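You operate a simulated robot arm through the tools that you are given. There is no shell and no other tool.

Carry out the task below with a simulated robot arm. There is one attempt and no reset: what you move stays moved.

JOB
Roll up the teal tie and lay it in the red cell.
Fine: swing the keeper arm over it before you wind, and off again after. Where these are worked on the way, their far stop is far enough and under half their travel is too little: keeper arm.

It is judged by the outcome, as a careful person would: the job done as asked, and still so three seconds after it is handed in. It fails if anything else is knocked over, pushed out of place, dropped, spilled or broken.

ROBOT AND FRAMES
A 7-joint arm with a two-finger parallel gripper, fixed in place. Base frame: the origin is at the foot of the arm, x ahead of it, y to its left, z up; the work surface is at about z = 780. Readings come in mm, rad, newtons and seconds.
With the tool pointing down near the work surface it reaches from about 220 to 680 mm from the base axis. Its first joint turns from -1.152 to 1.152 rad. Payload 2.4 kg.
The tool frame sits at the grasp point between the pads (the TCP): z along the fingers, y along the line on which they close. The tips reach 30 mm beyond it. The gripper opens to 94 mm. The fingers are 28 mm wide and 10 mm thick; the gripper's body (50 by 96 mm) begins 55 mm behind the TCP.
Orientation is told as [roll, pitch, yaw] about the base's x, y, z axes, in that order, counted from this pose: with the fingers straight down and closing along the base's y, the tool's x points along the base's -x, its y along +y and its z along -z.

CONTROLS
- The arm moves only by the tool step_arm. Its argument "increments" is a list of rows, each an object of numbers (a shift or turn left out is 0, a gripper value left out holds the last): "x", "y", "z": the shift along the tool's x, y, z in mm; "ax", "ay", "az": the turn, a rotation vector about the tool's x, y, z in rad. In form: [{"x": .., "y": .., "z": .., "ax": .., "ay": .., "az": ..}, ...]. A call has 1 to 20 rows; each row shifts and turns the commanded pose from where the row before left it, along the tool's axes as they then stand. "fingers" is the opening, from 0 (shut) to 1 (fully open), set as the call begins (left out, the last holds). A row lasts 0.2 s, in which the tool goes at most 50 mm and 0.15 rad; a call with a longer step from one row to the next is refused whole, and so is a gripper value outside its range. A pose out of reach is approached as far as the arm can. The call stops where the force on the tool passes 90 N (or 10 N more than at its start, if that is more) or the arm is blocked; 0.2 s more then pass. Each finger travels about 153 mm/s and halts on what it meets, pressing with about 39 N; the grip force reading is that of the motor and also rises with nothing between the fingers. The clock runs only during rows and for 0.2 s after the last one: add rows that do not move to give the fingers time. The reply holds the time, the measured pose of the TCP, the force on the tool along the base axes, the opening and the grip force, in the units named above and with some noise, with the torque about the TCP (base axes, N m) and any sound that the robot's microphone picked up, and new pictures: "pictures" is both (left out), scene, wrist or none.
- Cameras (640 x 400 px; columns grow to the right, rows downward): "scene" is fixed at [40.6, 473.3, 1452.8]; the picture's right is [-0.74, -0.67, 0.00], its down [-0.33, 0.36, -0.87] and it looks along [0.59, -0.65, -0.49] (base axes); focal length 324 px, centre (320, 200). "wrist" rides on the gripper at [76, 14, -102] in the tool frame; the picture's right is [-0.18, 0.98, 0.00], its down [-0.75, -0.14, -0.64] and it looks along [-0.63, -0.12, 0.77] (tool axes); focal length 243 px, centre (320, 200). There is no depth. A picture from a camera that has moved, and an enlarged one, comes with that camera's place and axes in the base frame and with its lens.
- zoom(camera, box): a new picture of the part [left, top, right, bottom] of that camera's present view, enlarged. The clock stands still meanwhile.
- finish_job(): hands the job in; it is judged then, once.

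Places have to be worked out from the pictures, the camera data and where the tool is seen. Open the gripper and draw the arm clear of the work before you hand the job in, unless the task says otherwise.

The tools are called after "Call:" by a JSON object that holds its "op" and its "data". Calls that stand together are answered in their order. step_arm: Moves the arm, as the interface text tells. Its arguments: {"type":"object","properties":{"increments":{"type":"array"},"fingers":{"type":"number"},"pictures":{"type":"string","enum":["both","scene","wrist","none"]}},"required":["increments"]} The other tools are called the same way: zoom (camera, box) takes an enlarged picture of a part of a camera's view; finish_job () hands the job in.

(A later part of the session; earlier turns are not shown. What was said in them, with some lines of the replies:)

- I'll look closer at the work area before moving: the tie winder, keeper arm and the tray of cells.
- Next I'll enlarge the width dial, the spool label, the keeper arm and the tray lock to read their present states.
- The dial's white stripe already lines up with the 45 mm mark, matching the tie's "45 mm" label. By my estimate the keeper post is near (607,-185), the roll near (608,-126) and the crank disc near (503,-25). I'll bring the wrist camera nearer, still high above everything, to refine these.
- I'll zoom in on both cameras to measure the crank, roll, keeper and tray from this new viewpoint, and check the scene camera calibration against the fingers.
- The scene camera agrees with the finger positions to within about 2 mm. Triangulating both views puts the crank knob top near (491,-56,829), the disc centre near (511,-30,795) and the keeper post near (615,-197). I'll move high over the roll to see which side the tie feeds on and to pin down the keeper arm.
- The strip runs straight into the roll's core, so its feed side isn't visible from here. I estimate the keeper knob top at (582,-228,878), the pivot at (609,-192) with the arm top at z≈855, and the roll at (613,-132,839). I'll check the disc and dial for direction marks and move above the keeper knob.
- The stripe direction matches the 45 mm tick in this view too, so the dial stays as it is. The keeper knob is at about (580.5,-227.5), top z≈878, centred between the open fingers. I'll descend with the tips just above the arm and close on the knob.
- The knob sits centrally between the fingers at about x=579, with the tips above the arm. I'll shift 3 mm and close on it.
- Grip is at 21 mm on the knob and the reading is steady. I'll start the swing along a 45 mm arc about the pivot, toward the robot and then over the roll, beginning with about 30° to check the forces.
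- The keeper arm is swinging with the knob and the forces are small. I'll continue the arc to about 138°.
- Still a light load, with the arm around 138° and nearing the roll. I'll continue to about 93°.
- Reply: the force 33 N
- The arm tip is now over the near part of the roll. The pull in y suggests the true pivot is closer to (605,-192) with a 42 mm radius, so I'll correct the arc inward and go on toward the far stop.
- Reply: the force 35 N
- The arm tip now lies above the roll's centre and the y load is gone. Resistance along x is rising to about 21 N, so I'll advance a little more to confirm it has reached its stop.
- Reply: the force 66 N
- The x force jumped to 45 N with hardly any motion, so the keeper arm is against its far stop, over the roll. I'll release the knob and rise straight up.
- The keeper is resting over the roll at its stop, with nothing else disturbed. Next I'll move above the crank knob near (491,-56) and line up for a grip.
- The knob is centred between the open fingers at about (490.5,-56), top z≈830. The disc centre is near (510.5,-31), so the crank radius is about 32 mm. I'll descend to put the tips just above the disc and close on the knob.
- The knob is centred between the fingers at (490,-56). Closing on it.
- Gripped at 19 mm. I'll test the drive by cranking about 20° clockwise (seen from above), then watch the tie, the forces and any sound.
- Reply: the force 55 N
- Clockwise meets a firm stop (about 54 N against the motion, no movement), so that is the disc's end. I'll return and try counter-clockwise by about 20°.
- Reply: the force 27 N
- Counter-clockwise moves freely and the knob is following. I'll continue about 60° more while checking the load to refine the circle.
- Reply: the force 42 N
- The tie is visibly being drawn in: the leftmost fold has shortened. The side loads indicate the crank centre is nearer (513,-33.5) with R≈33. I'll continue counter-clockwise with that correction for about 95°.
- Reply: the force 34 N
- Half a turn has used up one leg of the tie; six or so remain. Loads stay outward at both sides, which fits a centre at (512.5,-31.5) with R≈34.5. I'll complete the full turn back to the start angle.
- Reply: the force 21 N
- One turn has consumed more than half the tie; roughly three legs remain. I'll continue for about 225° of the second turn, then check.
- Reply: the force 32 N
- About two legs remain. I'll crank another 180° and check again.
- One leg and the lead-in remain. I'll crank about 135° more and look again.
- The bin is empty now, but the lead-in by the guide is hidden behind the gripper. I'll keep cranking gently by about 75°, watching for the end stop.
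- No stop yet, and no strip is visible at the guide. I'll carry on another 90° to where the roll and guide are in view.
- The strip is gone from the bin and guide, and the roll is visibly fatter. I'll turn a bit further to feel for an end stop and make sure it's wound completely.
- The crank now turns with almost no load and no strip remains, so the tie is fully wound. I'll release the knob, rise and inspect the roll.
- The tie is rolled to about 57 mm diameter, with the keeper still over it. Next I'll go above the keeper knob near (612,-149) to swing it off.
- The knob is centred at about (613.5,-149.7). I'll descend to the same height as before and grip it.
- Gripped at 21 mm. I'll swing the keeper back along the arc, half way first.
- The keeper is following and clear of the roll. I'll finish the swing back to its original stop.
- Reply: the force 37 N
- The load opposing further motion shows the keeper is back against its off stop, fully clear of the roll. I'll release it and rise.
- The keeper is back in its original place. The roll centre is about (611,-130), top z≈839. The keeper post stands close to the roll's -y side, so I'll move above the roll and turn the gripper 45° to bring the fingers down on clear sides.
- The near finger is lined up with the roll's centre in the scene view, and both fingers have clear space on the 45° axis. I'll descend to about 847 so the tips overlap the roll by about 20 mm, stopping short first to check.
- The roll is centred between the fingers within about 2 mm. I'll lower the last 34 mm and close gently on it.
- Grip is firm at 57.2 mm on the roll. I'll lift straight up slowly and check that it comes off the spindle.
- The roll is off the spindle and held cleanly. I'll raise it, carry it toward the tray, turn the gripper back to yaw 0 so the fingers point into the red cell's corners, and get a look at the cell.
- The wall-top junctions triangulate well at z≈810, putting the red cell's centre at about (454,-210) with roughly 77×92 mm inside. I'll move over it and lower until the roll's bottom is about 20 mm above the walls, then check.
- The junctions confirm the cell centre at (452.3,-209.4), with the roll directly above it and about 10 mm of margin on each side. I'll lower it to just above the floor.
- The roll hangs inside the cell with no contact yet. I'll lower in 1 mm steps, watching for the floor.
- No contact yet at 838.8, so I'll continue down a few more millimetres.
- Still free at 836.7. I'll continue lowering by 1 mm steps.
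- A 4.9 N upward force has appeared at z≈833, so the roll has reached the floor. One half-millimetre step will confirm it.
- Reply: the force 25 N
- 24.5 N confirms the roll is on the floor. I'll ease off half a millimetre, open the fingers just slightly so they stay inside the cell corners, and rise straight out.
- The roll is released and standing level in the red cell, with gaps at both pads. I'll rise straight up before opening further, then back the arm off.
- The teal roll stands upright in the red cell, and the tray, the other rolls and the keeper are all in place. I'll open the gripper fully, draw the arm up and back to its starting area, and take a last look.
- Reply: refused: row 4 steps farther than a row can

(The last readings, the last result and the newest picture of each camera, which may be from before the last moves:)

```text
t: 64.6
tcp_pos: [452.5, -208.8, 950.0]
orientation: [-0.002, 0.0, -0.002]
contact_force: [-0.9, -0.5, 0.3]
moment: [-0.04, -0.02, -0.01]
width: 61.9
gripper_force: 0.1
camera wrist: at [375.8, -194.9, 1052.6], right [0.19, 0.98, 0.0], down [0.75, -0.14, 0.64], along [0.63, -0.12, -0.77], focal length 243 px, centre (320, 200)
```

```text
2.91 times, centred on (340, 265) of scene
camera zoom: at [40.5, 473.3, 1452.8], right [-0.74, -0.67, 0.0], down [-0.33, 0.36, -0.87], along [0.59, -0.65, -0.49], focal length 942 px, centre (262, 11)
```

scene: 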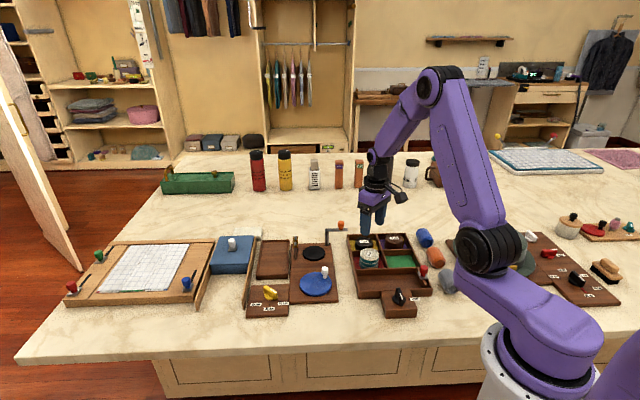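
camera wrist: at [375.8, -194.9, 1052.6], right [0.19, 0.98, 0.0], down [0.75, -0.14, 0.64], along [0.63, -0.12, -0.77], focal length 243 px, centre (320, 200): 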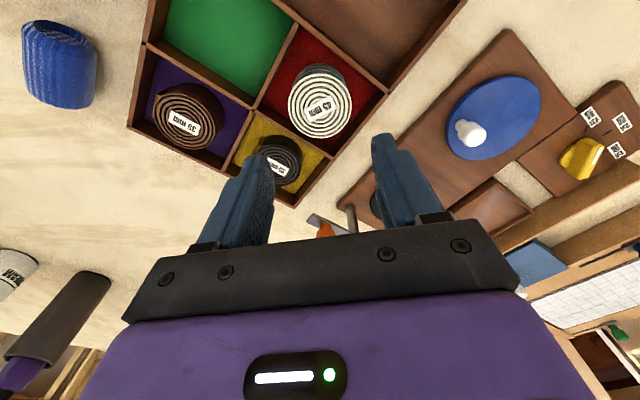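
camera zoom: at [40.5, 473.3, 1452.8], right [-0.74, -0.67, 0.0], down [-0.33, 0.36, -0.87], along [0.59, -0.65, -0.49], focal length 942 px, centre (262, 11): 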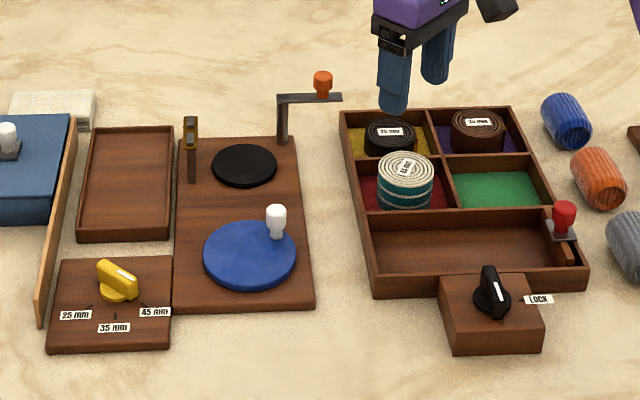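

One row was too long, so nothing moved. I'll repeat the retreat with smaller steps.

Call:
{"op": "step_arm", "data": {"increments": [{"z": -40}, {"z": -40}, {"z": -40}, {"z": -40}, {"x": 10, "y": 35}, {"x": 10, "y": 35}, {"x": 10, "y": 35}, {"x": 10, "y": 35}, {"z": 0}, {"z": 0}], "fingers": 1}}

Call:
{"op": "zoom", "data": {"camera": "scene", "box": [230, 205, 450, 325]}}

```text
t: 66.8
tcp_pos: [412.4, -67.7, 1109.1]
orientation: [0.001, -0.001, -0.002]
contact_force: [-0.5, 0.0, -0.3]
moment: [-0.01, -0.01, -0.03]
width: 93.9
gripper_force: 0.0
camera wrist: at [335.4, -54.6, 1210.5], right [0.19, 0.98, 0.0], down [0.75, -0.14, 0.64], along [0.63, -0.12, -0.77], focal length 243 px, centre (320, 200)
```

scene: 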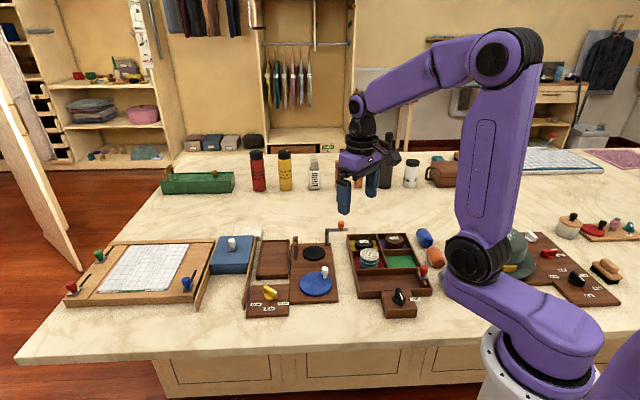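
wrist: 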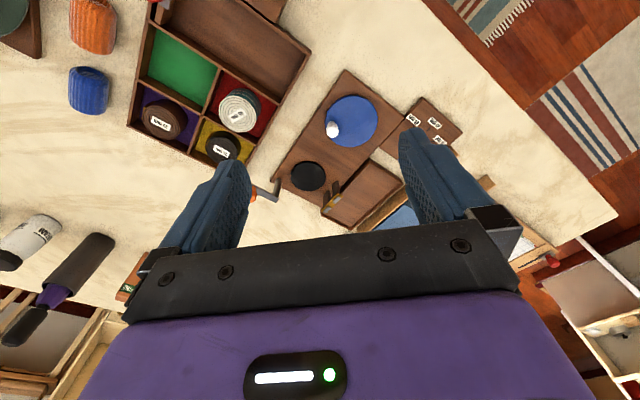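

```text
2.91 times, centred on (340, 265) of scene
camera zoom: at [40.5, 473.3, 1452.8], right [-0.74, -0.67, 0.0], down [-0.33, 0.36, -0.87], along [0.59, -0.65, -0.49], focal length 942 px, centre (262, 11)
```

zoom: 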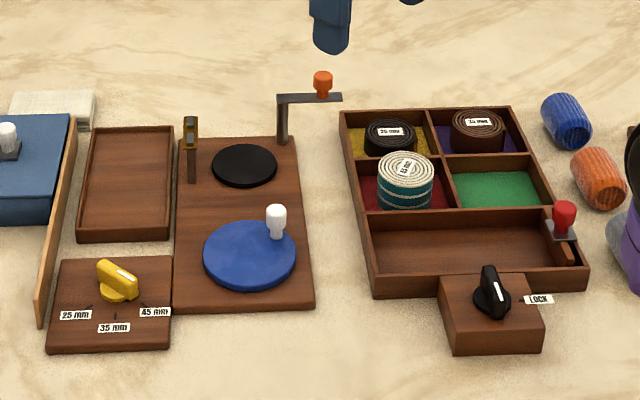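

The teal tie is rolled and standing in the red cell, and the keeper arm is swung off. Everything else is where it was, the gripper is open and the arm is clear, so I'm handing the job in.

Call:
{"op": "finish_job", "data": {}}

```text
The job is handed in.
```

The teal tie is fully rolled up and standing upright in the red cell, and I've handed the job in.

- **Keeper arm:** I swung it over the tie to its far stop before winding. After winding I swung it back against its original stop.
- **Winding:** The crank only turned counter-clockwise. About three turns emptied the bin and left a roll about 57 mm across. The width dial already pointed at 45 mm, matching the tie's label, so I left it alone.
- **Placing:** I set the roll down on the floor of the red cell and let go with the fingers clear of the walls.

The last pictures show the roll upright in the red cell and nothing else knocked over or moved. The crank knob is not at exactly the angle it started from. The gripper is open and the arm is clear of the work.
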